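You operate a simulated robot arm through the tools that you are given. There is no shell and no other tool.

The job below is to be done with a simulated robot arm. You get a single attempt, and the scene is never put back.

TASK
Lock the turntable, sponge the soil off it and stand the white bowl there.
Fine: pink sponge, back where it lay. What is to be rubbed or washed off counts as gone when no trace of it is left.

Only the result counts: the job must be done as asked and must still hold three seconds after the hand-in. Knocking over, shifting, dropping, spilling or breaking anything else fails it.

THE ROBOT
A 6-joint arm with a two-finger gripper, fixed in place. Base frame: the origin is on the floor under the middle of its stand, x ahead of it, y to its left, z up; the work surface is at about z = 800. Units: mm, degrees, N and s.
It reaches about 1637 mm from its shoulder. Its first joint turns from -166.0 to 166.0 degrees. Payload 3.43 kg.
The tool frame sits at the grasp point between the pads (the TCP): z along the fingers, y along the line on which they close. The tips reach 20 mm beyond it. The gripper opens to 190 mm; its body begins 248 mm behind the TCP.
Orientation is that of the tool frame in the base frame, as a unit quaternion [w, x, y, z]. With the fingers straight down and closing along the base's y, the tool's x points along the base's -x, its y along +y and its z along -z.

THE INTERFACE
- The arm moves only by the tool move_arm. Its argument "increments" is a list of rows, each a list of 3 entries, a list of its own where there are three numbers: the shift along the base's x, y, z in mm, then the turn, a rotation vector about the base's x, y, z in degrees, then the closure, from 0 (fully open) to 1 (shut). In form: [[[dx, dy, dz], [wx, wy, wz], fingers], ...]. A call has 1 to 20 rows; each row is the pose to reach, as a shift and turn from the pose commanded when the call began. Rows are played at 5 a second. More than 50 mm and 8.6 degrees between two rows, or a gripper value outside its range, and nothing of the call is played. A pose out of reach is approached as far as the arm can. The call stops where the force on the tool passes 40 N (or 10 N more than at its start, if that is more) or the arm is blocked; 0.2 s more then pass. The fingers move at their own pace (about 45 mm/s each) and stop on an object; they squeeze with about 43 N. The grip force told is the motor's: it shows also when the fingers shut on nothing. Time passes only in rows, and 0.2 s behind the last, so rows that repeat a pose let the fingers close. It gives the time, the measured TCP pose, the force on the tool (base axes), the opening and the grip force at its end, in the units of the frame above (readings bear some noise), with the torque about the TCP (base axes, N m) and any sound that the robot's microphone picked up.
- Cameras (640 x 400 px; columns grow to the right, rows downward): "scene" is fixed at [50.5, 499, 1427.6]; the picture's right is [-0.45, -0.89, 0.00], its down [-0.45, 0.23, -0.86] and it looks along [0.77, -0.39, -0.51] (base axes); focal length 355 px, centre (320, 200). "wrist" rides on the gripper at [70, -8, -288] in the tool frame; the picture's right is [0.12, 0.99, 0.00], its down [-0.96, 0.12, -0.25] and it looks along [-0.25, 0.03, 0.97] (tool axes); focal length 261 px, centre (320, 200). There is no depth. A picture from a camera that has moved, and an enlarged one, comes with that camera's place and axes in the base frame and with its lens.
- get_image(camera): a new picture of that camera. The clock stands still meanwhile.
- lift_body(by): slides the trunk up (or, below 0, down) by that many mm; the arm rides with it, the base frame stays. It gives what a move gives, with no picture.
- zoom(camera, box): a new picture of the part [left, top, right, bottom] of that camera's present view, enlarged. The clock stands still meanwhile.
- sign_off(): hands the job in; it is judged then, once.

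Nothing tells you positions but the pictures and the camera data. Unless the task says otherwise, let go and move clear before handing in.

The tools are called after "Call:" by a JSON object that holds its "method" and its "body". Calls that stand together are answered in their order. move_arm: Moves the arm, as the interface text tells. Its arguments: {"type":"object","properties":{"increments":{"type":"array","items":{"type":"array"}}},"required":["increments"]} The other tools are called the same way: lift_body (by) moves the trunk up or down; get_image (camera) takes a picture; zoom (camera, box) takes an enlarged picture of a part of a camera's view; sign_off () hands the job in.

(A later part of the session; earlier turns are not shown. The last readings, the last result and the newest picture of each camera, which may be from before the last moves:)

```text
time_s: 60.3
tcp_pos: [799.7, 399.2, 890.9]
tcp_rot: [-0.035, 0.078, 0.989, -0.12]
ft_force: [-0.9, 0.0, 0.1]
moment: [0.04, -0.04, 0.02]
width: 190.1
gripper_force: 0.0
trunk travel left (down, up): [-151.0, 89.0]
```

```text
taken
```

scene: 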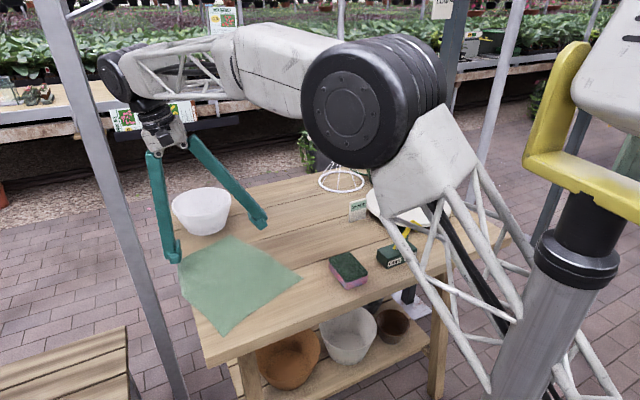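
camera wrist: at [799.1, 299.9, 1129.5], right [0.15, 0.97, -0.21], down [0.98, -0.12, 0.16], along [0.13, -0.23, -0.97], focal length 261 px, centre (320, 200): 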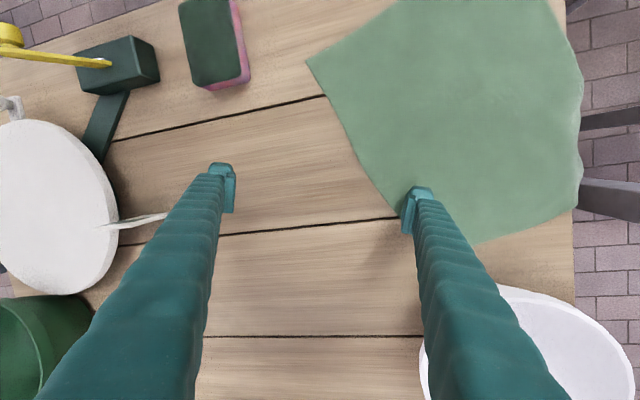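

The arm has settled at (800, 399, 891), tilted about 14°. A steel post stands near (900, 592), and the wrist probably struck it on the way to the bowl, so I must keep well away from it. I'll rise slowly and straighten the tool, which moves the wrist away from the post.

Call:
{"method": "move_arm", "body": {"increments": [[[-5, -8, 8], [1.7, -0.6, 1.1], 0], [[-10, -16, 16], [3.4, -1.3, 2.2], 0], [[-15, -24, 24], [5.1, -1.9, 3.3], 0], [[-20, -32, 32], [6.8, -2.6, 4.4], 0], [[-25, -40, 40], [8.4, -3.2, 5.4], 0], [[-30, -48, 48], [10.1, -3.8, 6.5], 0], [[-35, -56, 56], [11.8, -4.5, 7.6], 0], [[-40, -64, 64], [13.5, -5.1, 8.7], 0]]}}

Call:
{"method": "get_image", "body": {"camera": "scene"}}

Call:
{"method": "get_image", "body": {"camera": "wrist"}}

```text
time_s: 61.4
tcp_pos: [796.8, 368.2, 826.5]
tcp_rot: [-0.06, 0.034, 0.995, -0.075]
ft_force: [2.4, -1.9, 19.5]
moment: [1.9, -0.6, -0.38]
width: 190.1
gripper_force: 0.1
trunk travel left (down, up): [-151.0, 89.0]
stopped in row 5: the force on the tool passed its limit at 52 N (the readings are from after the stop); the commanded pose is now the measured one
```

```text
taken
```

scene: 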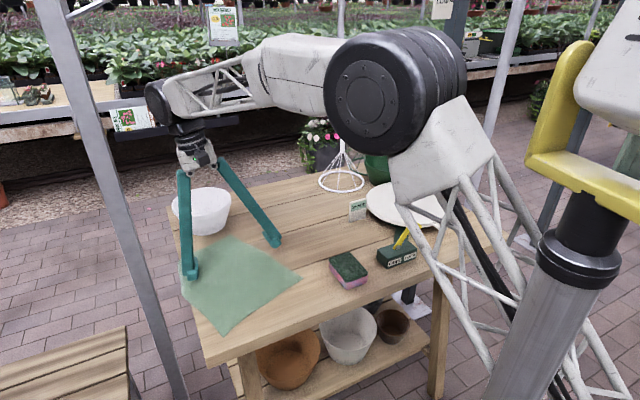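

```text
taken
camera wrist: at [762.8, 408.5, 1117.1], right [-0.06, 0.99, -0.14], down [0.99, 0.08, 0.11], along [0.12, -0.13, -0.98], focal length 261 px, centre (320, 200)
```

wrist: 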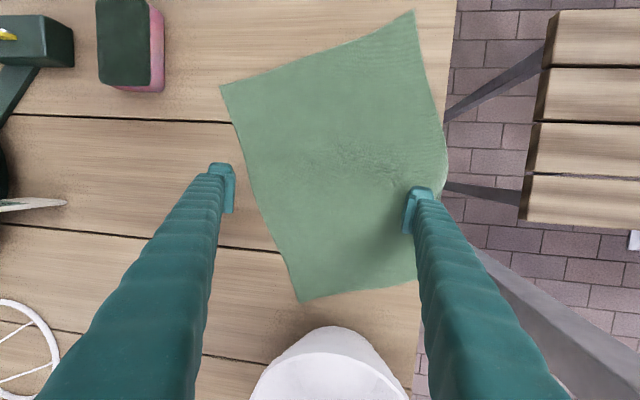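

Asking for the rotation pulled the tool down instead of up, so part of that turn isn't achievable in this posture. Pure upward motion tracked fine earlier, so I'll rise straight up in small steps with no rotation.

Call:
{"method": "move_arm", "body": {"increments": [[[0, 0, 6], [0, 0, 0], 0], [[0, 0, 12], [0, 0, 0], 0], [[0, 0, 18], [0, 0, 0], 0]]}}

```text
time_s: 62.2
tcp_pos: [795.8, 367.5, 840.2]
tcp_rot: [-0.063, 0.034, 0.994, -0.077]
ft_force: [-0.6, -0.4, 0.4]
moment: [0.01, -0.01, -0.04]
width: 190.0
gripper_force: 0.0
trunk travel left (down, up): [-151.0, 89.0]
```

Upward translation tracks. I'll continue up.

Call:
{"method": "move_arm", "body": {"increments": [[[0, 0, 10], [0, 0, 0], 0], [[0, 0, 20], [0, 0, 0], 0], [[0, 0, 30], [0, 0, 0], 0], [[0, 0, 40], [0, 0, 0], 0], [[0, 0, 50], [0, 0, 0], 0], [[0, 0, 60], [0, 0, 0], 0]]}}

Call:
{"method": "get_image", "body": {"camera": "scene"}}

Call:
{"method": "get_image", "body": {"camera": "wrist"}}

```text
time_s: 63.6
tcp_pos: [796.5, 368.4, 893.2]
tcp_rot: [-0.067, 0.034, 0.994, -0.079]
ft_force: [0.4, 0.6, 0.1]
moment: [0.0, 0.01, 0.01]
width: 190.0
gripper_force: 0.1
trunk travel left (down, up): [-151.0, 89.0]
```

```text
taken
```

scene: 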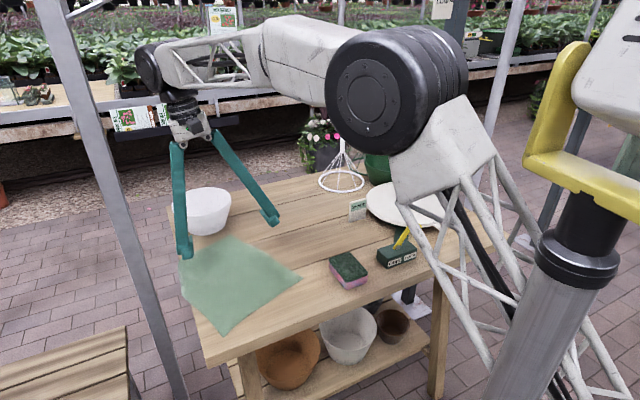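

```text
taken
camera wrist: at [767.4, 410.3, 1184.3], right [-0.06, 0.99, -0.15], down [0.99, 0.08, 0.1], along [0.11, -0.14, -0.98], focal length 261 px, centre (320, 200)
```

wrist: 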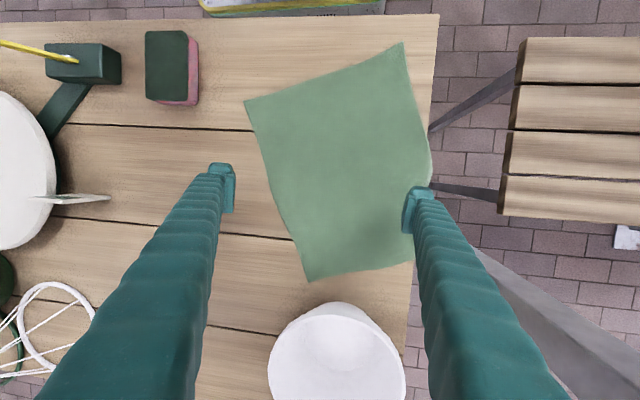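

Height is regained and the gripper is clear of everything. I'll back away toward the robot's normal working area, where it behaved well.

Call:
{"method": "move_arm", "body": {"increments": [[[-10, -15, 4], [0, 0, 0], 0], [[-20, -30, 8], [0, 0, 0], 0], [[-30, -45, 12], [0, 0, 0], 0], [[-40, -60, 16], [0, 0, 0], 0], [[-50, -75, 20], [0, 0, 0], 0], [[-60, -90, 24], [0, 0, 0], 0]]}}

Call:
{"method": "get_image", "body": {"camera": "scene"}}

```text
time_s: 64.9
tcp_pos: [763.4, 297.3, 830.9]
tcp_rot: [-0.112, 0.031, 0.989, -0.095]
ft_force: [0.5, 0.0, 22.6]
moment: [2.28, -0.51, -0.15]
width: 190.0
gripper_force: 0.1
trunk travel left (down, up): [-151.0, 89.0]
stopped in row 6: the force on the tool passed its limit at 56 N (the readings are from after the stop); the commanded pose is now the measured one
```

```text
taken
```

scene: 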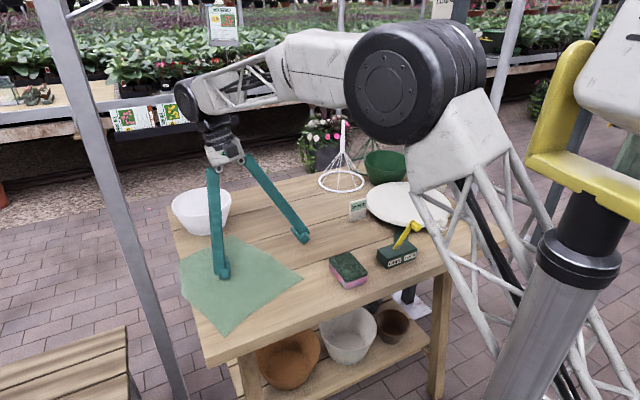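

Moving inward again drove the tool down, so the arm isn't following properly. Time is frozen, so I'll study the arm itself in the picture before the next command.

Call:
{"method": "zoom", "body": {"camera": "scene", "box": [330, 0, 640, 400]}}

Call:
{"method": "zoom", "body": {"camera": "scene", "box": [140, 20, 340, 300]}}

Call:
{"method": "get_image", "body": {"camera": "wrist"}}

```text
1.00 times, centred on (485, 200) of scene (not enlarged: the box is as wide or as high as the picture)
camera zoom: at [50.5, 499.0, 1427.6], right [-0.45, -0.89, 0.0], down [-0.45, 0.23, -0.86], along [0.77, -0.39, -0.51], focal length 355 px, centre (155, 200)
```

zoom: 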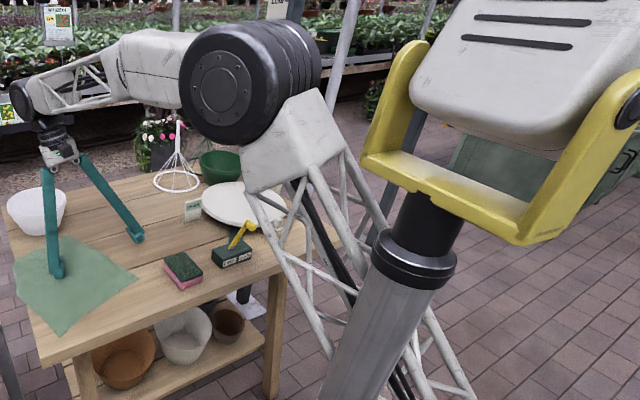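

```text
1.43 times, centred on (240, 160) of scene
camera zoom: at [50.5, 499.0, 1427.6], right [-0.45, -0.89, 0.0], down [-0.45, 0.23, -0.86], along [0.77, -0.39, -0.51], focal length 508 px, centre (434, 257)
```

zoom: 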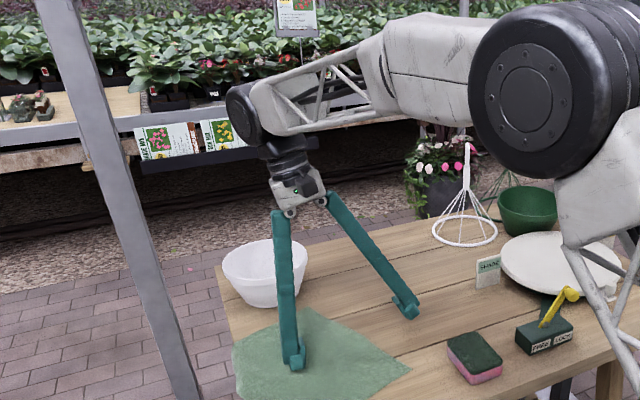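

```text
taken
camera wrist: at [760.8, 348.1, 1123.1], right [-0.07, 0.98, -0.17], down [1.0, 0.08, 0.01], along [0.02, -0.17, -0.99], focal length 261 px, centre (320, 200)
```

wrist: 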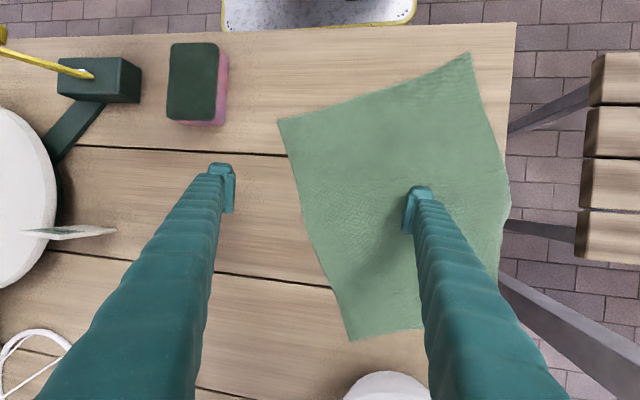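

Something about the robot's own stand looks wrong: the column and yoke are in view now and seem to lean. I'll check the cart in the wrist picture.

Call:
{"method": "zoom", "body": {"camera": "wrist", "box": [180, 0, 460, 80]}}

Call:
{"method": "zoom", "body": {"camera": "scene", "box": [440, 0, 640, 200]}}

Call:
{"method": "zoom", "body": {"camera": "scene", "box": [440, 200, 640, 400]}}

```text
2.29 times, centred on (320, 40) of wrist
camera zoom: at [760.8, 348.1, 1123.1], right [-0.07, 0.98, -0.17], down [1.0, 0.08, 0.01], along [0.02, -0.17, -0.99], focal length 596 px, centre (320, 566)
```

zoom: 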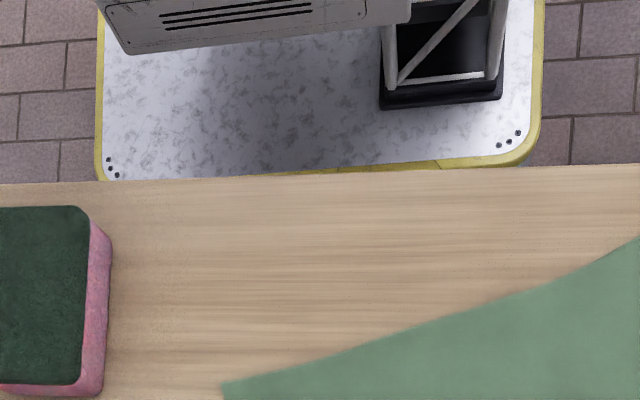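

```text
2.00 times, centred on (540, 100) of scene
camera zoom: at [50.5, 499.0, 1427.6], right [-0.45, -0.89, 0.0], down [-0.45, 0.23, -0.86], along [0.77, -0.39, -0.51], focal length 711 px, centre (-120, 400)
```

zoom: 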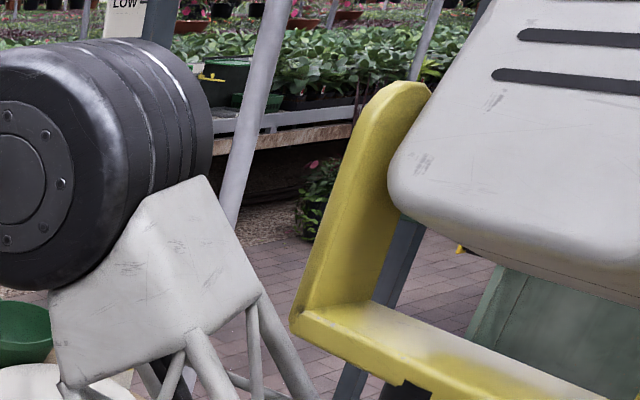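

```text
2.00 times, centred on (540, 300) of scene
camera zoom: at [50.5, 499.0, 1427.6], right [-0.45, -0.89, 0.0], down [-0.45, 0.23, -0.86], along [0.77, -0.39, -0.51], focal length 711 px, centre (-120, 0)
```

zoom: 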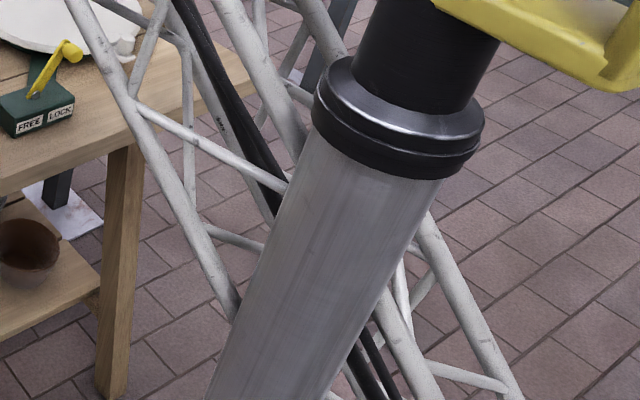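

The cart itself looks intact and in place. I'll raise the tool clear again, straight up, and then test small motions one at a time.

Call:
{"method": "move_arm", "body": {"increments": [[[0, 0, 10], [0, 0, 0], 0], [[0, 0, 20], [0, 0, 0], 0], [[0, 0, 30], [0, 0, 0], 0], [[0, 0, 40], [0, 0, 0], 0], [[0, 0, 50], [0, 0, 0], 0], [[0, 0, 60], [0, 0, 0], 0]]}}

Call:
{"method": "get_image", "body": {"camera": "scene"}}

```text
time_s: 66.3
tcp_pos: [763.9, 297.4, 880.2]
tcp_rot: [-0.119, 0.031, 0.988, -0.098]
ft_force: [0.2, 0.1, -0.5]
moment: [-0.01, 0.0, -0.02]
width: 189.9
gripper_force: 0.0
trunk travel left (down, up): [-151.0, 89.0]
```

```text
taken
```

scene: 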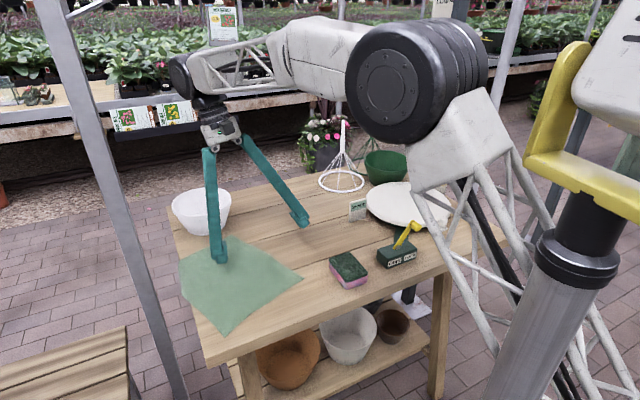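

Call:
{"method": "move_arm", "body": {"increments": [[[8, 4, 0], [0, 0, 0], 0], [[16, 8, 0], [0, 0, 0], 0], [[24, 12, 0], [0, 0, 0], 0], [[24, 12, 0], [0, 0, 0], 0]]}}

```text
time_s: 67.3
tcp_pos: [786.6, 309.7, 888.3]
tcp_rot: [-0.113, 0.031, 0.988, -0.096]
ft_force: [0.3, 0.3, -0.1]
moment: [-0.03, 0.0, -0.02]
width: 190.0
gripper_force: 0.1
trunk travel left (down, up): [-151.0, 89.0]
```

Moving outward tracks exactly, and the tilt even eased, so I was on an inner limit of this posture. I'll go slightly outward and up, away from the post and the bowls.

Call:
{"method": "move_arm", "body": {"increments": [[[10, -3, 8], [0, 0, 0], 0], [[20, -6, 16], [0, 0, 0], 0], [[30, -9, 24], [0, 0, 0], 0], [[40, -12, 32], [0, 0, 0], 0], [[50, -15, 40], [0, 0, 0], 0], [[60, -18, 48], [0, 0, 0], 0], [[70, -21, 56], [0, 0, 0], 0], [[80, -24, 64], [0, 0, 0], 0]]}}

Call:
{"method": "get_image", "body": {"camera": "scene"}}

Call:
{"method": "get_image", "body": {"camera": "wrist"}}

```text
time_s: 69.1
tcp_pos: [867.8, 287.0, 953.4]
tcp_rot: [-0.115, 0.031, 0.988, -0.096]
ft_force: [-0.1, -0.2, -0.1]
moment: [-0.01, -0.01, 0.01]
width: 189.9
gripper_force: 0.0
trunk travel left (down, up): [-151.0, 89.0]
```

```text
taken
```

scene: 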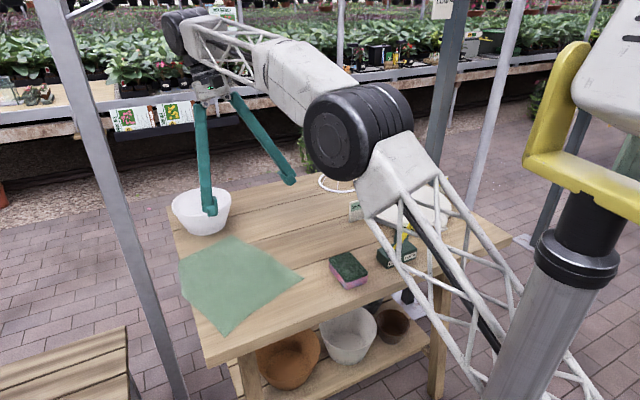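

```text
taken
camera wrist: at [866.1, 336.9, 1243.8], right [-0.08, 0.98, -0.17], down [1.0, 0.08, 0.0], along [0.01, -0.17, -0.99], focal length 261 px, centre (320, 200)
```

wrist: 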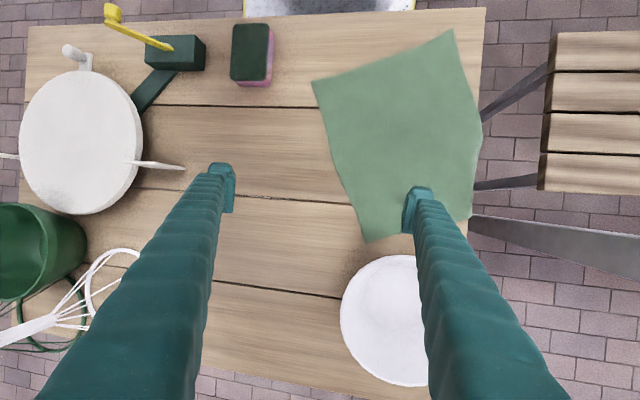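

Now it tracks exactly. My best explanation is that the arm has two postures: the earlier one ran out of base-joint travel near a 22–23° heading, and the solver threw it into the other. From here I'll stay high, straighten the tool slowly and keep well away from the objects.

Call:
{"method": "move_arm", "body": {"increments": [[[-3, -2, 15], [1.06, -1.35, 0.23], 0], [[-6, -4, 30], [2.1, -2.7, 0.46], 0], [[-9, -6, 45], [3.2, -4.05, 0.7], 0], [[-12, -8, 60], [4.2, -5.4, 0.9], 0], [[-15, -10, 75], [5.3, -6.75, 1.15], 0], [[-18, -12, 90], [6.4, -8.1, 1.4], 0], [[-21, -14, 105], [7.4, -9.45, 1.6], 0], [[-24, -16, 120], [8.5, -10.8, 1.8], 0], [[-27, -18, 135], [9.5, -12.1, 2.1], 0], [[-30, -20, 150], [10.6, -13.5, 2.3], 0]]}}

Call:
{"method": "get_image", "body": {"camera": "scene"}}

Call:
{"method": "get_image", "body": {"camera": "wrist"}}

```text
time_s: 71.5
tcp_pos: [850.4, 255.6, 1039.1]
tcp_rot: [-0.036, 0.021, 0.999, -0.012]
ft_force: [0.2, -0.1, -0.4]
moment: [0.0, -0.01, 0.06]
width: 190.1
gripper_force: 0.0
trunk travel left (down, up): [-151.0, 89.0]
stopped in row 10: the arm was blocked; the commanded pose is now the measured one
```

```text
taken
```

scene: 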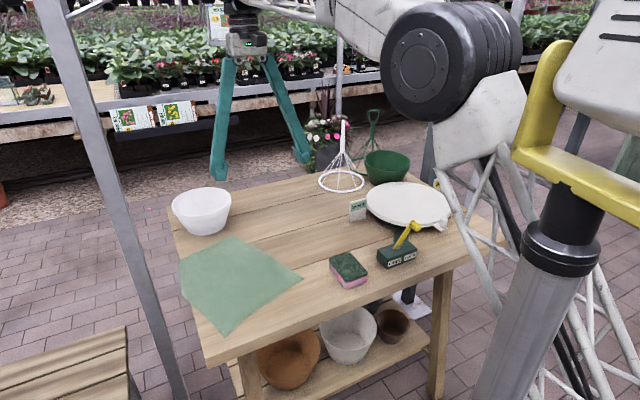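

```text
taken
camera wrist: at [800.7, 256.9, 1330.2], right [-0.08, 1.0, -0.02], down [0.98, 0.08, 0.18], along [0.18, 0.0, -0.98], focal length 261 px, centre (320, 200)
```

wrist: 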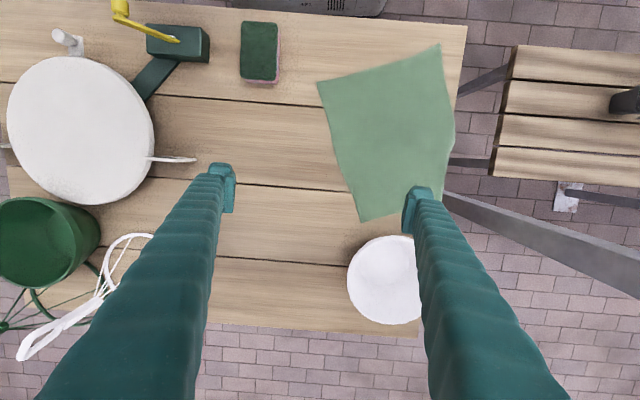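

The tool is now nearly upright and high, but it was blocked again at the end. The cart top looked shifted in the earlier wrist picture, so I'll check whether the stand itself has moved.

Call:
{"method": "zoom", "body": {"camera": "wrist", "box": [220, 0, 460, 60]}}

Call:
{"method": "zoom", "body": {"camera": "wrist", "box": [0, 0, 320, 200]}}

Call:
{"method": "zoom", "body": {"camera": "wrist", "box": [0, 150, 240, 380]}}

```text
2.67 times, centred on (340, 30) of wrist
camera zoom: at [800.7, 256.9, 1330.2], right [-0.08, 1.0, -0.02], down [0.98, 0.08, 0.18], along [0.18, 0.0, -0.98], focal length 695 px, centre (267, 653)
```

zoom: 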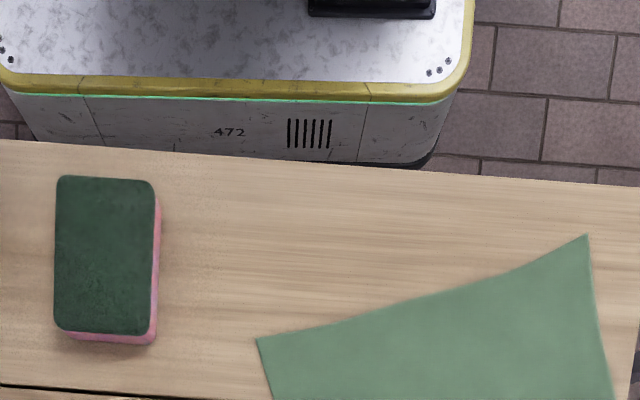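

```text
2.00 times, centred on (160, 100) of wrist
camera zoom: at [800.7, 256.9, 1330.2], right [-0.08, 1.0, -0.02], down [0.98, 0.08, 0.18], along [0.18, 0.0, -0.98], focal length 521 px, centre (640, 400)
```

zoom: 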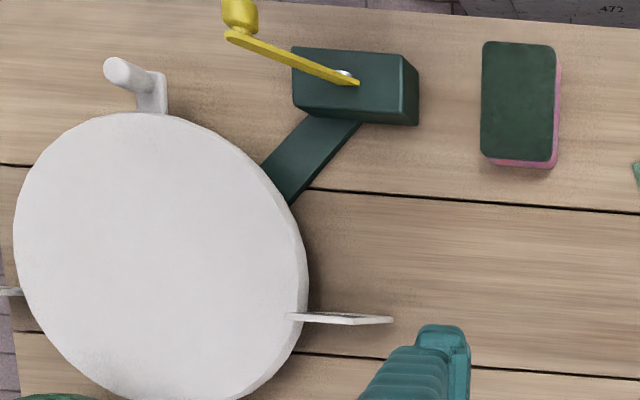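

```text
1.74 times, centred on (120, 265) of wrist
camera zoom: at [800.7, 256.9, 1330.2], right [-0.08, 1.0, -0.02], down [0.98, 0.08, 0.18], along [0.18, 0.0, -0.98], focal length 453 px, centre (668, 87)
```

zoom: 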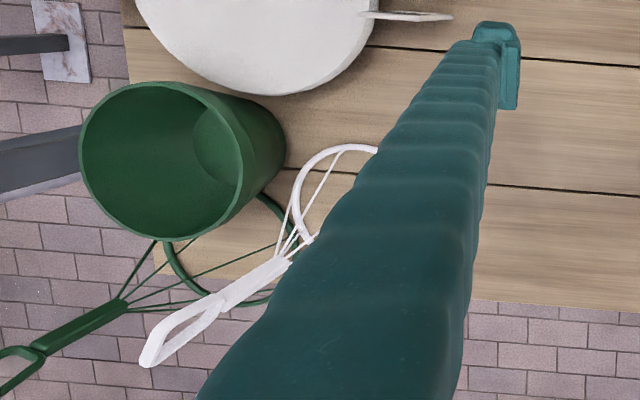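

The stand does look displaced after the collision, but the arm still follows commands exactly away from its inner limit, so I'll work within that. I'll zoom in on the white bowl and the far corner to see where things are now.

Call:
{"method": "zoom", "body": {"camera": "wrist", "box": [320, 210, 480, 350]}}

Call:
{"method": "zoom", "body": {"camera": "scene", "box": [160, 170, 250, 250]}}

Call:
{"method": "zoom", "body": {"camera": "scene", "box": [300, 100, 460, 240]}}

```text
2.86 times, centred on (400, 280) of wrist
camera zoom: at [800.7, 256.9, 1330.2], right [-0.08, 1.0, -0.02], down [0.98, 0.08, 0.18], along [0.18, 0.0, -0.98], focal length 745 px, centre (91, -29)
```

zoom: 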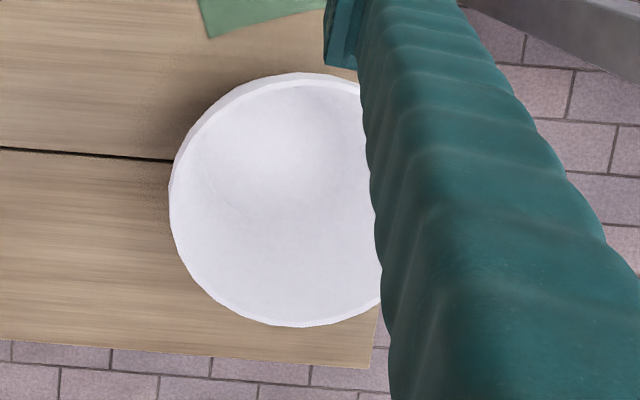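

```text
5.00 times, centred on (205, 210) of scene
camera zoom: at [50.5, 499.0, 1427.6], right [-0.45, -0.89, 0.0], down [-0.45, 0.23, -0.86], along [0.77, -0.39, -0.51], focal length 1777 px, centre (895, 150)
```

zoom: 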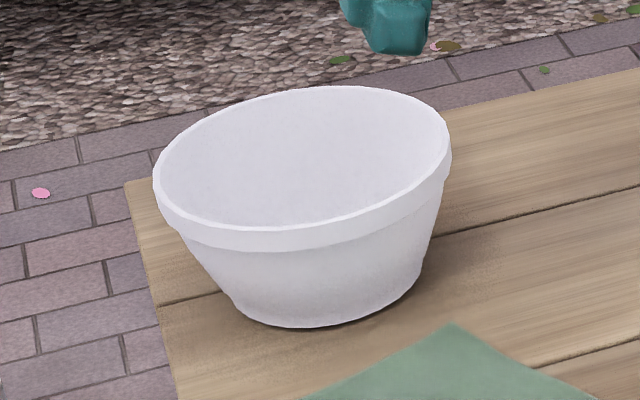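

```text
2.86 times, centred on (380, 170) of scene
camera zoom: at [50.5, 499.0, 1427.6], right [-0.45, -0.89, 0.0], down [-0.45, 0.23, -0.86], along [0.77, -0.39, -0.51], focal length 1015 px, centre (149, 286)
```

zoom: 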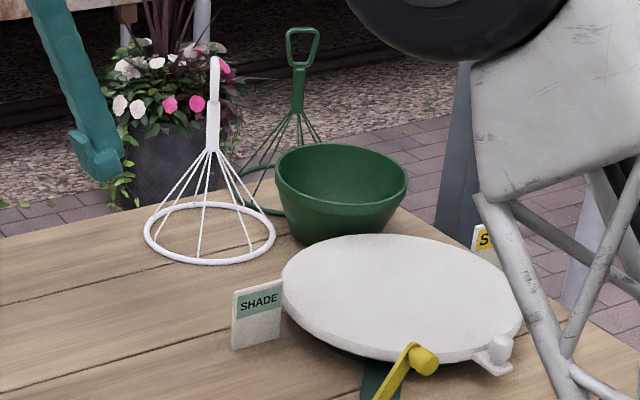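

The white bowl is upright and unmoved at about (1020, 402), rim z ≈ 883. The green bowl and the white cloche have been displaced, and so has the mat. I'll continue carefully: move outward slowly toward the bowl's -y side with a slight lean so the wrist stays off both the limit and the post.

Call:
{"method": "move_arm", "body": {"increments": [[[12, 2, 0], [0.2, 0.9, 0.3], 0.3], [[24, 4, 0], [0.4, 1.8, 0.6], 0.5], [[36, 6, 0], [0.6, 2.7, 0.9], 0.6], [[48, 8, 0], [0.8, 3.6, 1.2], 0.68], [[60, 10, 0], [0.9, 4.5, 1.5], 0.68], [[72, 12, 0], [1.1, 5.4, 1.8], 0.68], [[84, 14, 0], [1.2, 6.3, 2.1], 0.68], [[96, 16, 0], [1.3, 7.2, 2.4], 0.68], [[96, 16, 0], [1.3, 7.2, 2.4], 0.68]]}}

Call:
{"method": "get_image", "body": {"camera": "scene"}}

Call:
{"method": "get_image", "body": {"camera": "wrist"}}

```text
time_s: 73.5
tcp_pos: [895.6, 265.4, 1026.0]
tcp_rot: [-0.078, -0.002, 0.997, 0.001]
ft_force: [-1.2, -0.1, -0.1]
moment: [0.04, -0.12, 0.0]
width: 60.8
gripper_force: 0.1
out of reach, approached as far as the arm can: row 5, 6, 7, 8, 9
trunk travel left (down, up): [-151.0, 89.0]
```

```text
taken
```

scene: 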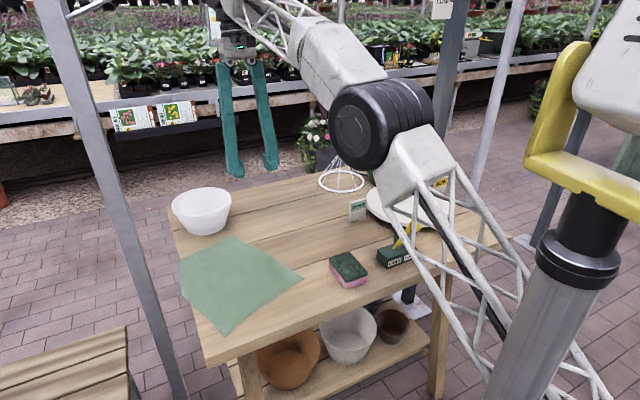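

```text
taken
camera wrist: at [871.9, 256.7, 1319.8], right [-0.12, 0.99, 0.02], down [0.99, 0.12, 0.09], along [0.09, 0.03, -1.0], focal length 261 px, centre (320, 200)
```

wrist: 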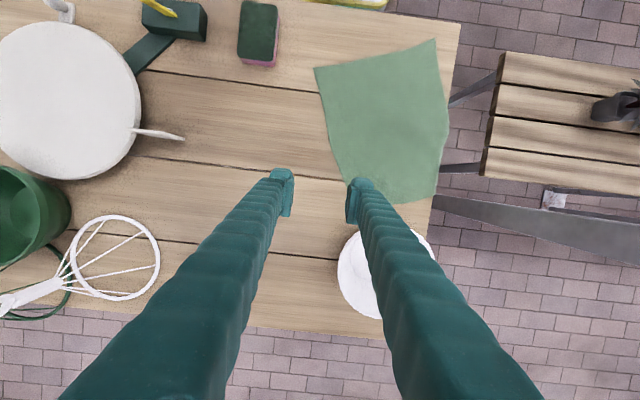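

The system now says this pose is at the edge of reach, probably the full-stretch limit at this height. That may also be what threw the arm before: I had asked for a far pose too high up. Going lower should bring the bowl within reach, so I'll descend a bit first.

Call:
{"method": "move_arm", "body": {"increments": [[[0, 2, -10], [0, 0, 0], 0.68], [[0, 4, -20], [0, 0, 0], 0.68], [[0, 6, -30], [0, 0, 0], 0.68], [[0, 8, -40], [0, 0, 0], 0.68], [[0, 10, -50], [0, 0, 0], 0.68], [[0, 12, -60], [0, 0, 0], 0.68], [[0, 12, -60], [0, 0, 0], 0.68]]}}

Call:
{"method": "get_image", "body": {"camera": "scene"}}

```text
time_s: 75.1
tcp_pos: [898.8, 277.9, 964.5]
tcp_rot: [-0.084, -0.002, 0.996, 0.0]
ft_force: [-0.5, -0.3, 0.3]
moment: [-0.01, 0.03, 0.03]
width: 60.9
gripper_force: 0.1
trunk travel left (down, up): [-151.0, 89.0]
```

```text
taken
```

scene: 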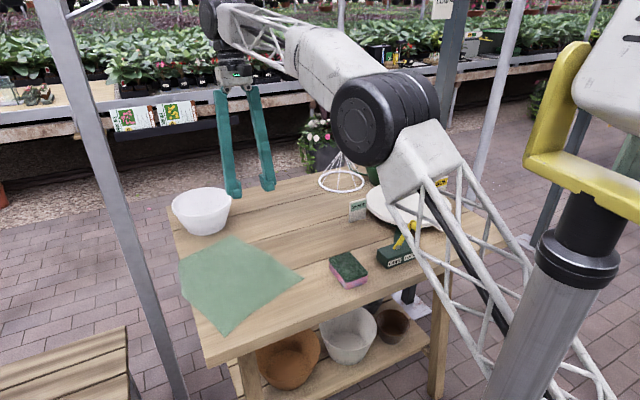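

It tracks well at this height. Now I'll go toward the bowl's -y rim, still above it, in small steps.

Call:
{"method": "move_arm", "body": {"increments": [[[10, 3, -2], [0, 0, 0], 0.68], [[20, 6, -4], [0, 0, 0], 0.68], [[30, 9, -6], [0, 0, 0], 0.68], [[40, 12, -8], [0, 0, 0], 0.68], [[50, 15, -10], [0, 0, 0], 0.68], [[60, 18, -12], [0, 0, 0], 0.68], [[70, 21, -14], [0, 0, 0], 0.68], [[80, 24, -16], [0, 0, 0], 0.68], [[80, 24, -16], [0, 0, 0], 0.68]]}}

Call:
{"method": "get_image", "body": {"camera": "scene"}}

Call:
{"method": "get_image", "body": {"camera": "wrist"}}

```text
time_s: 77.1
tcp_pos: [960.0, 296.7, 934.3]
tcp_rot: [-0.08, -0.002, 0.997, 0.002]
ft_force: [-0.6, 0.3, -0.8]
moment: [0.01, 0.05, 0.01]
width: 61.1
gripper_force: 0.0
out of reach, approached as far as the arm can: row 6, 7, 8, 9
trunk travel left (down, up): [-151.0, 89.0]
```

```text
taken
```

scene: 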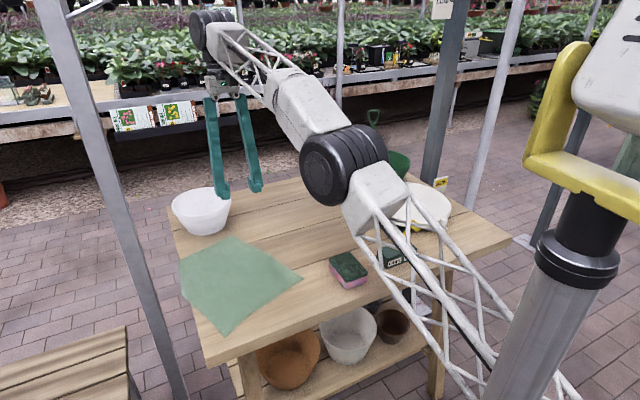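

```text
taken
camera wrist: at [936.0, 288.1, 1228.6], right [-0.12, 0.99, 0.02], down [0.99, 0.12, 0.09], along [0.09, 0.03, -1.0], focal length 261 px, centre (320, 200)
```

wrist: 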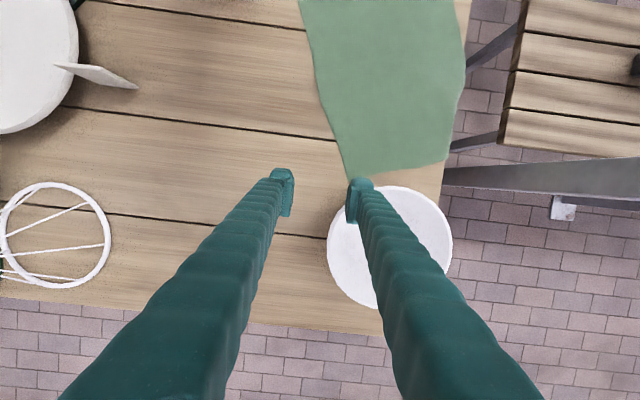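

The arm is fully stretched here because the lean puts the wrist farther out. I'll bring the tool upright in place, which pulls the wrist inward, and then raise the trunk to gain reach.

Call:
{"method": "move_arm", "body": {"increments": [[[-2, 0, 0], [0, -1.5, 0], 0.68], [[-4, 0, 0], [0, -3, 0], 0.68], [[-6, 0, 0], [0, -4.5, 0], 0.68], [[-8, 0, 0], [0, -6, 0], 0.68], [[-10, 0, 0], [0, -7.5, 0], 0.68], [[-10, 0, 0], [0, -9, 0], 0.68], [[-10, 0, 0], [0, -9, 0], 0.68]]}}

Call:
{"method": "get_image", "body": {"camera": "scene"}}

```text
time_s: 78.7
tcp_pos: [948.5, 297.8, 936.1]
tcp_rot: [-0.007, -0.003, 1.0, -0.001]
ft_force: [0.1, 0.5, 0.5]
moment: [0.01, -0.02, 0.0]
width: 60.5
gripper_force: 0.1
trunk travel left (down, up): [-151.0, 89.0]
```

```text
taken
```

scene: 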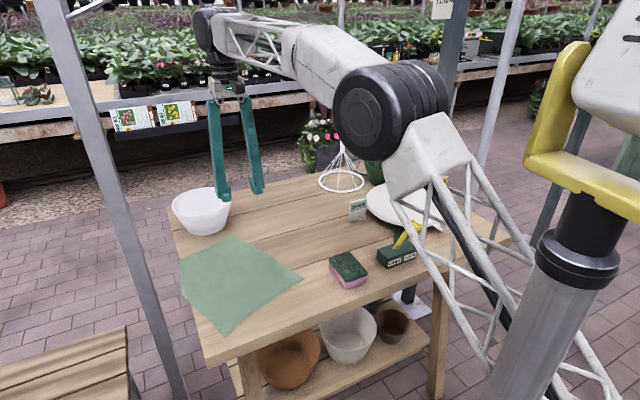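

The tool is upright and tracks well. I'll raise the trunk by 60 mm for extra reach margin.

Call:
{"method": "lift_body", "body": {"by": 60}}

Call:
{"method": "get_image", "body": {"camera": "scene"}}

Call:
{"method": "get_image", "body": {"camera": "wrist"}}

```text
time_s: 79.7
tcp_pos: [948.9, 296.9, 994.1]
tcp_rot: [-0.007, -0.003, 1.0, -0.001]
ft_force: [0.0, -0.2, 0.3]
moment: [0.0, 0.0, 0.0]
width: 60.9
gripper_force: 0.1
trunk travel left (down, up): [-211.0, 29.0]
```

```text
taken
```

scene: 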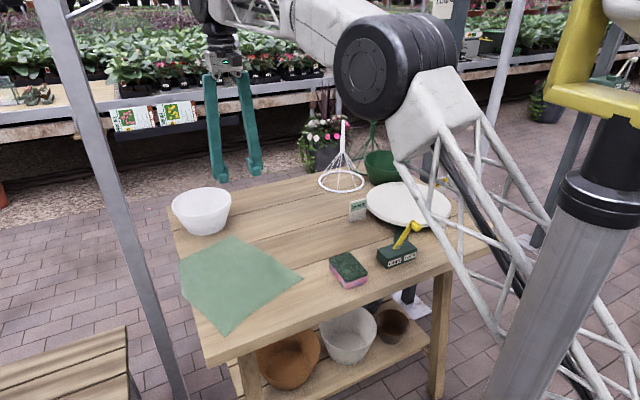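

```text
taken
camera wrist: at [883.3, 289.0, 1282.8], right [-0.12, 0.99, 0.0], down [0.96, 0.12, 0.23], along [0.23, 0.03, -0.97], focal length 261 px, centre (320, 200)
```

wrist: 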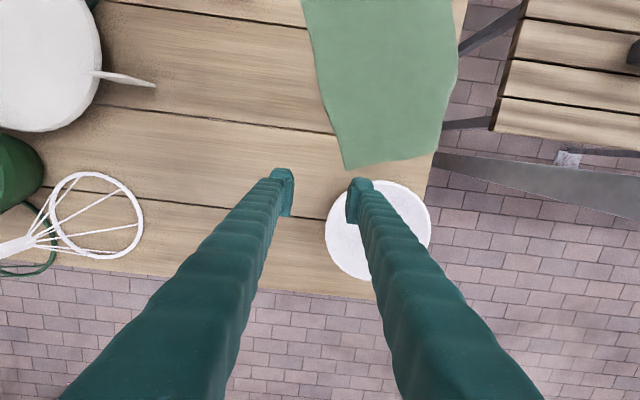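

The lift worked. I'll zoom in on the bowl from here to refine its rim position before the approach.

Call:
{"method": "zoom", "body": {"camera": "wrist", "box": [260, 140, 460, 290]}}

```text
2.67 times, centred on (360, 215) of wrist
camera zoom: at [883.3, 289.0, 1282.8], right [-0.12, 0.99, 0.0], down [0.96, 0.12, 0.23], along [0.23, 0.03, -0.97], focal length 695 px, centre (213, 160)
```

zoom: 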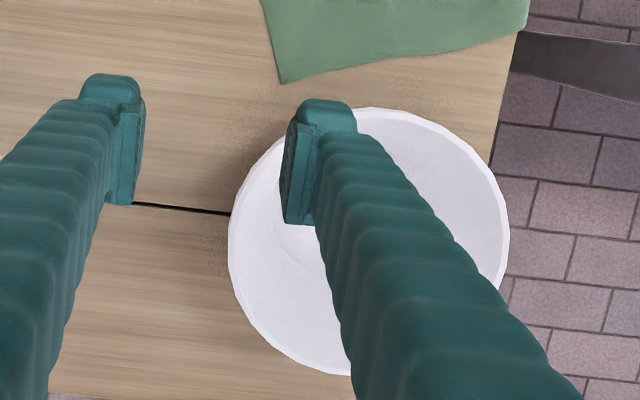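

The bowl centre is about (1015, 401), and its near -y rim is at y ≈ 316–324. I'll move so the fingers straddle that rim, staying above it.

Call:
{"method": "move_arm", "body": {"increments": [[[10, 3, -5], [0, 0, 0], 0.68], [[20, 6, -10], [0, 0, 0], 0.68], [[30, 10, -16], [0, 0, 0], 0.68], [[40, 14, -24], [0, 0, 0], 0.68], [[50, 18, -32], [0, 0, 0], 0.68], [[60, 22, -40], [0, 0, 0], 0.68], [[67, 24, -47], [0, 0, 0], 0.68], [[67, 24, -47], [0, 0, 0], 0.68]]}}

Call:
{"method": "get_image", "body": {"camera": "scene"}}

Call:
{"method": "zoom", "body": {"camera": "wrist", "box": [220, 130, 420, 270]}}

Call:
{"method": "zoom", "body": {"camera": "scene", "box": [150, 150, 290, 260]}}

```text
time_s: 81.5
tcp_pos: [1016.5, 321.3, 946.9]
tcp_rot: [-0.006, -0.003, 1.0, -0.001]
ft_force: [0.4, 1.2, -0.5]
moment: [0.01, -0.01, 0.01]
width: 61.0
gripper_force: 0.1
trunk travel left (down, up): [-211.0, 29.0]
```

```text
taken
```

scene: 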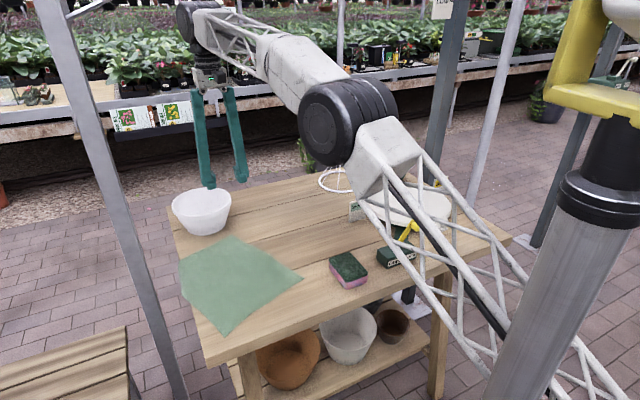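

```text
2.86 times, centred on (320, 200) of wrist
camera zoom: at [950.5, 313.7, 1235.9], right [-0.12, 0.99, 0.0], down [0.96, 0.12, 0.24], along [0.23, 0.03, -0.97], focal length 745 px, centre (320, 200)
```

zoom: 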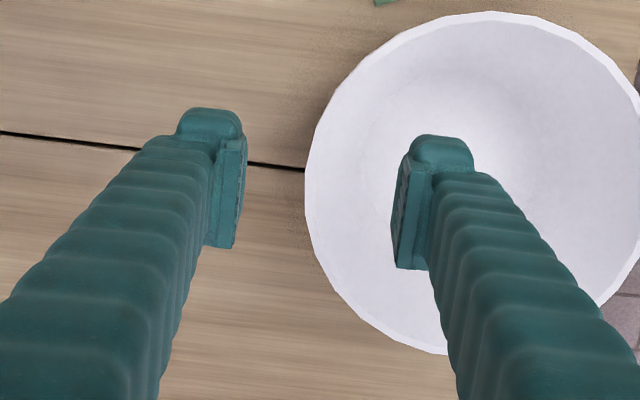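

```text
3.64 times, centred on (220, 205) of scene
camera zoom: at [50.5, 499.0, 1427.6], right [-0.45, -0.89, 0.0], down [-0.45, 0.23, -0.86], along [0.77, -0.39, -0.51], focal length 1292 px, centre (684, 182)
```

zoom: 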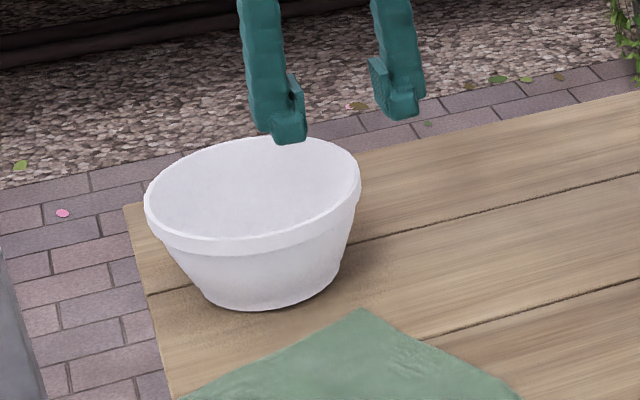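

The fingers straddle the -y rim nicely and the arm is tracking properly. I'll descend so the tips reach about 18 mm below the rim.

Call:
{"method": "move_arm", "body": {"increments": [[[0, 0, -12], [0, 0, 0], 0.68], [[0, 0, -24], [0, 0, 0], 0.68], [[0, 0, -36], [0, 0, 0], 0.68], [[0, 0, -48], [0, 0, 0], 0.68], [[0, 0, -58], [0, 0, 0], 0.68], [[0, 0, -62], [0, 0, 0], 0.68], [[0, 0, -62], [0, 0, 0], 0.68]]}}

Call:
{"method": "zoom", "body": {"camera": "wrist", "box": [220, 130, 420, 270]}}

Call:
{"method": "zoom", "body": {"camera": "scene", "box": [150, 150, 290, 260]}}

```text
time_s: 83.1
tcp_pos: [1015.7, 321.8, 886.5]
tcp_rot: [-0.006, -0.002, 1.0, -0.001]
ft_force: [1.0, -0.3, 0.6]
moment: [-0.01, -0.03, -0.04]
width: 60.6
gripper_force: 0.0
trunk travel left (down, up): [-211.0, 29.0]
```

```text
2.86 times, centred on (320, 200) of wrist
camera zoom: at [951.0, 314.1, 1174.0], right [-0.12, 0.99, 0.0], down [0.96, 0.12, 0.24], along [0.23, 0.03, -0.97], focal length 745 px, centre (320, 200)
```

zoom: 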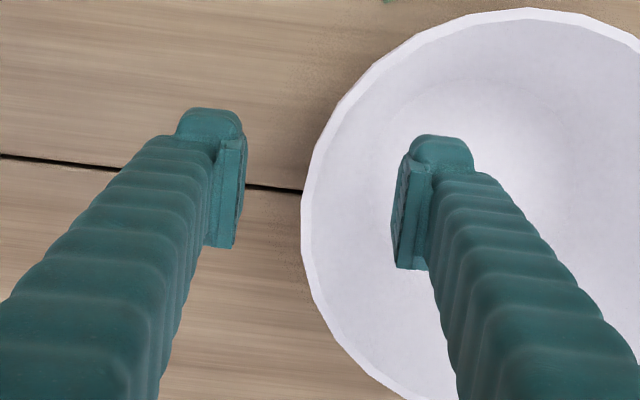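

```text
3.64 times, centred on (220, 205) of scene
camera zoom: at [50.5, 499.0, 1427.6], right [-0.45, -0.89, 0.0], down [-0.45, 0.23, -0.86], along [0.77, -0.39, -0.51], focal length 1292 px, centre (684, 182)
```

zoom: 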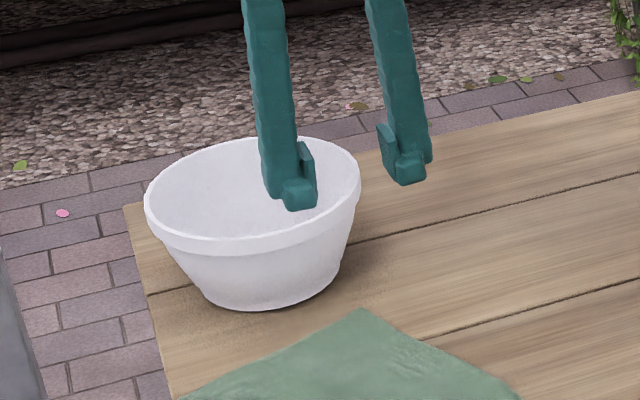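

The rim lies about 4 mm to the -y side of the finger midline, so I'll shift by -4 mm and close on the wall.

Call:
{"method": "move_arm", "body": {"increments": [[[2, -2, 0], [0, 0, 0], 0.68], [[3, -4, 0], [0, 0, 0], 0.7], [[3, -4, 0], [0, 0, 0], 0.8], [[3, -4, 0], [0, 0, 0], 0.9], [[3, -4, 0], [0, 0, 0], 1], [[3, -4, 0], [0, 0, 0], 1], [[3, -4, 0], [0, 0, 0], 1], [[3, -4, 0], [0, 0, 0], 1], [[3, -4, 0], [0, 0, 0], 1], [[3, -4, 0], [0, 0, 0], 1]]}}

Call:
{"method": "zoom", "body": {"camera": "wrist", "box": [220, 130, 420, 270]}}

Call:
{"method": "zoom", "body": {"camera": "scene", "box": [150, 150, 290, 260]}}

```text
time_s: 85.3
tcp_pos: [1020.1, 318.0, 885.6]
tcp_rot: [-0.006, -0.002, 1.0, 0.001]
ft_force: [1.3, 1.7, 4.8]
moment: [0.82, -0.04, -0.24]
width: 8.7
gripper_force: 42.2
trunk travel left (down, up): [-211.0, 29.0]
```

```text
2.86 times, centred on (320, 200) of wrist
camera zoom: at [953.6, 309.8, 1174.2], right [-0.12, 0.99, 0.0], down [0.96, 0.12, 0.24], along [0.23, 0.03, -0.97], focal length 745 px, centre (320, 200)
```

zoom: 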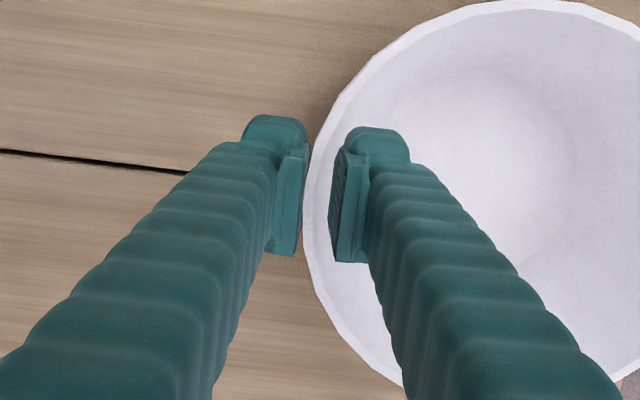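

```text
3.64 times, centred on (220, 205) of scene
camera zoom: at [50.5, 499.0, 1427.6], right [-0.45, -0.89, 0.0], down [-0.45, 0.23, -0.86], along [0.77, -0.39, -0.51], focal length 1292 px, centre (684, 182)
```

zoom: 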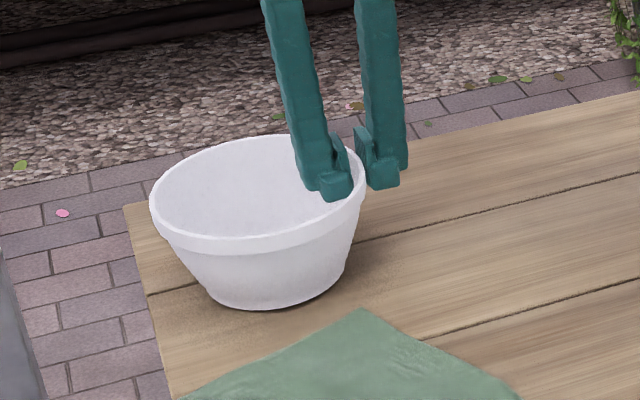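

The wall is gripped (8.7 mm wide). I'll lift slowly a little and check that the bowl hangs level.

Call:
{"method": "move_arm", "body": {"increments": [[[0, 0, 4], [0, 0, 0], 1], [[0, 0, 10], [0, 0, 0], 1], [[0, 0, 18], [0, 0, 0], 1], [[0, 0, 26], [0, 0, 0], 1], [[0, 0, 34], [0, 0, 0], 1], [[0, 0, 34], [0, 0, 0], 1]]}}

Call:
{"method": "zoom", "body": {"camera": "scene", "box": [150, 130, 290, 260]}}

Call:
{"method": "get_image", "body": {"camera": "wrist"}}

```text
time_s: 86.7
tcp_pos: [1019.9, 318.1, 920.7]
tcp_rot: [-0.006, -0.002, 1.0, -0.001]
ft_force: [-0.7, -0.4, -1.0]
moment: [-0.08, -0.01, 0.01]
width: 6.4
gripper_force: 40.0
trunk travel left (down, up): [-211.0, 29.0]
```

```text
3.08 times, centred on (220, 195) of scene
camera zoom: at [50.5, 499.0, 1427.6], right [-0.45, -0.89, 0.0], down [-0.45, 0.23, -0.86], along [0.77, -0.39, -0.51], focal length 1094 px, centre (628, 215)
```

zoom: 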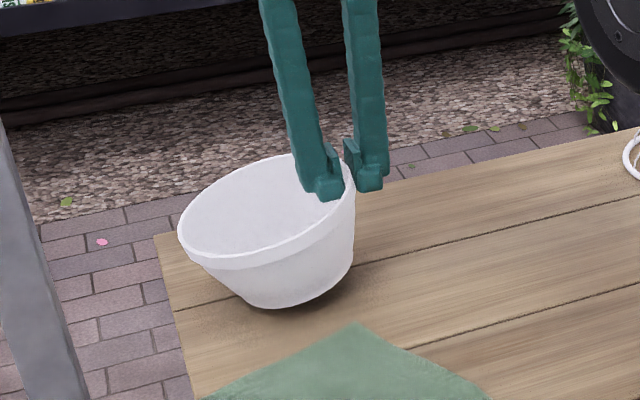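

```text
taken
camera wrist: at [954.0, 309.7, 1208.0], right [-0.12, 0.99, 0.0], down [0.96, 0.12, 0.23], along [0.23, 0.03, -0.97], focal length 261 px, centre (320, 200)
```

wrist: 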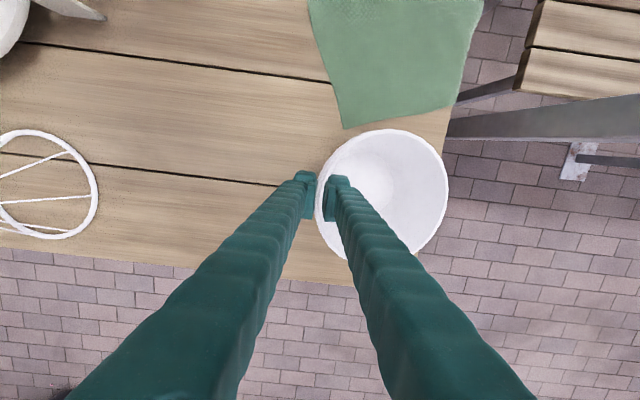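

The bowl is up but tilted roughly 10–15°, because the pads follow its sloped wall. I'm near the reach limit here, so I'll draw it inward while rising, in small steps.

Call:
{"method": "move_arm", "body": {"increments": [[[-12, -4, 4], [0, 0, 0], 1], [[-24, -8, 8], [0, 0, 0], 1], [[-36, -12, 14], [0, 0, 0], 1], [[-48, -16, 20], [0, 0, 0], 1], [[-60, -20, 26], [0, 0, 0], 1], [[-72, -24, 32], [0, 0, 0], 1], [[-84, -28, 38], [0, 0, 0], 1], [[-96, -32, 44], [0, 0, 0], 1], [[-108, -36, 50], [0, 0, 0], 1], [[-120, -40, 56], [0, 0, 0], 1], [[-120, -40, 56], [0, 0, 0], 1]]}}

Call:
{"method": "get_image", "body": {"camera": "scene"}}

```text
time_s: 89.1
tcp_pos: [897.3, 278.7, 977.0]
tcp_rot: [-0.006, -0.002, 1.0, -0.001]
ft_force: [0.5, -1.3, -0.9]
moment: [-0.06, -0.02, 0.02]
width: 6.3
gripper_force: 40.0
trunk travel left (down, up): [-211.0, 29.0]
```

```text
taken
```

scene: 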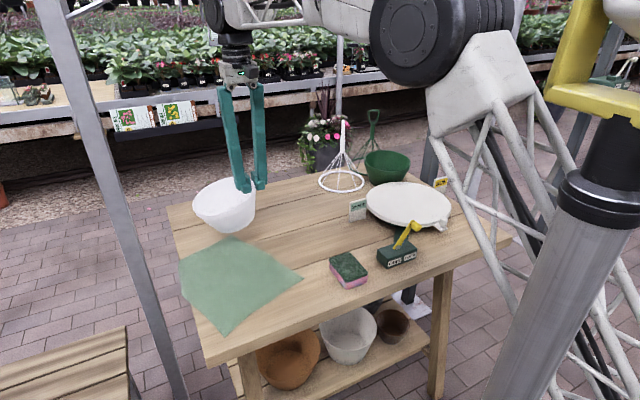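

Tracking well. I'll carry it across toward the turntable in short segments.

Call:
{"method": "move_arm", "body": {"increments": [[[-4, -14, 3], [0, 0, 0], 1], [[-8, -28, 6], [0, 0, 0], 1], [[-12, -42, 9], [0, 0, 0], 1], [[-16, -56, 12], [0, 0, 0], 1], [[-20, -70, 15], [0, 0, 0], 1], [[-24, -84, 18], [0, 0, 0], 1], [[-28, -98, 21], [0, 0, 0], 1], [[-32, -112, 24], [0, 0, 0], 1], [[-36, -126, 27], [0, 0, 0], 1], [[-36, -140, 27], [0, 0, 0], 1]]}}

Call:
{"method": "get_image", "body": {"camera": "scene"}}

```text
time_s: 91.3
tcp_pos: [862.7, 137.2, 1002.8]
tcp_rot: [-0.006, -0.003, 1.0, -0.001]
ft_force: [-0.2, 0.8, -1.1]
moment: [-0.14, -0.06, -0.02]
width: 6.3
gripper_force: 40.6
trunk travel left (down, up): [-211.0, 29.0]
```

```text
taken
```

scene: 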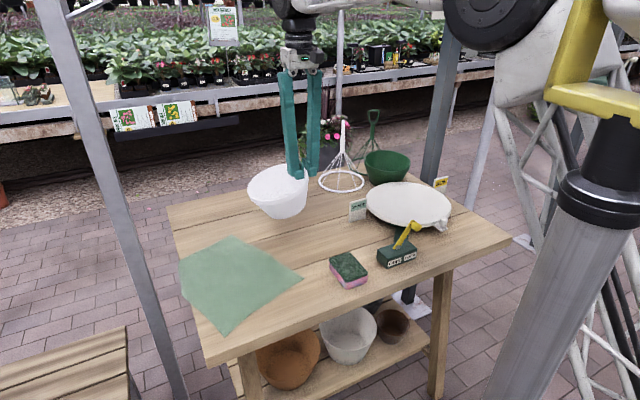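

Call:
{"method": "move_arm", "body": {"increments": [[[-2, -15, 1], [0, 0, 0], 1], [[-4, -30, 2], [0, 0, 0], 1], [[-6, -45, 3], [0, 0, 0], 1], [[-8, -60, 4], [0, 0, 0], 1], [[-10, -75, 5], [0, 0, 0], 1], [[-12, -90, 6], [0, 0, 0], 1], [[-14, -105, 7], [0, 0, 0], 1], [[-16, -120, 8], [0, 0, 0], 1], [[-18, -135, 8], [0, 0, 0], 1], [[-20, -150, 8], [0, 0, 0], 1], [[-22, -165, 8], [0, 0, 0], 1], [[-24, -180, 8], [0, 0, 0], 1], [[-24, -195, 8], [0, 0, 0], 1]]}}

Call:
{"method": "get_image", "body": {"camera": "scene"}}

Call:
{"method": "get_image", "body": {"camera": "wrist"}}

```text
time_s: 94.1
tcp_pos: [837.9, -57.4, 1011.3]
tcp_rot: [-0.006, -0.002, 1.0, -0.001]
ft_force: [0.6, -0.6, -0.9]
moment: [-0.07, -0.01, 0.0]
width: 6.1
gripper_force: 40.0
trunk travel left (down, up): [-211.0, 29.0]
```

```text
taken
```

scene: 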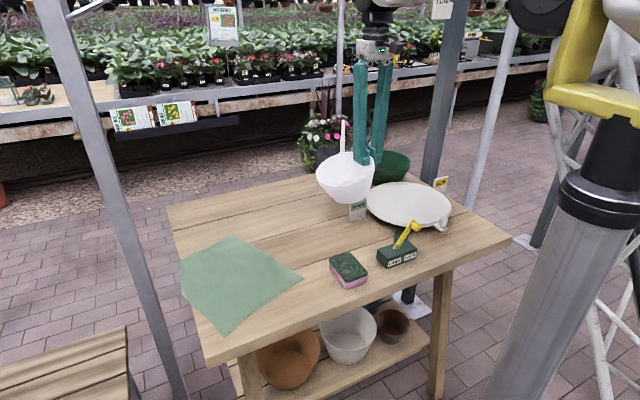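

```text
taken
camera wrist: at [772.6, -66.0, 1299.3], right [-0.12, 0.99, 0.0], down [0.96, 0.12, 0.24], along [0.23, 0.03, -0.97], focal length 261 px, centre (320, 200)
```

wrist: 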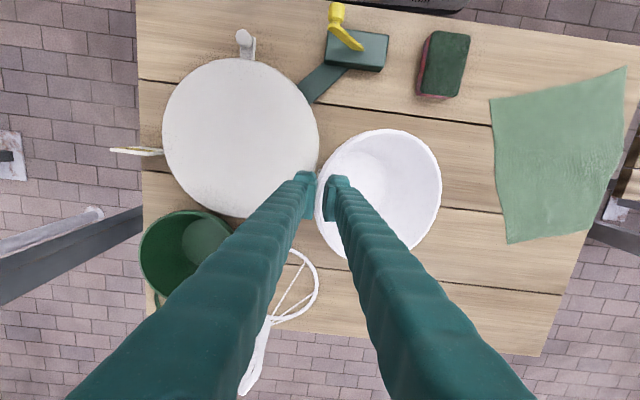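

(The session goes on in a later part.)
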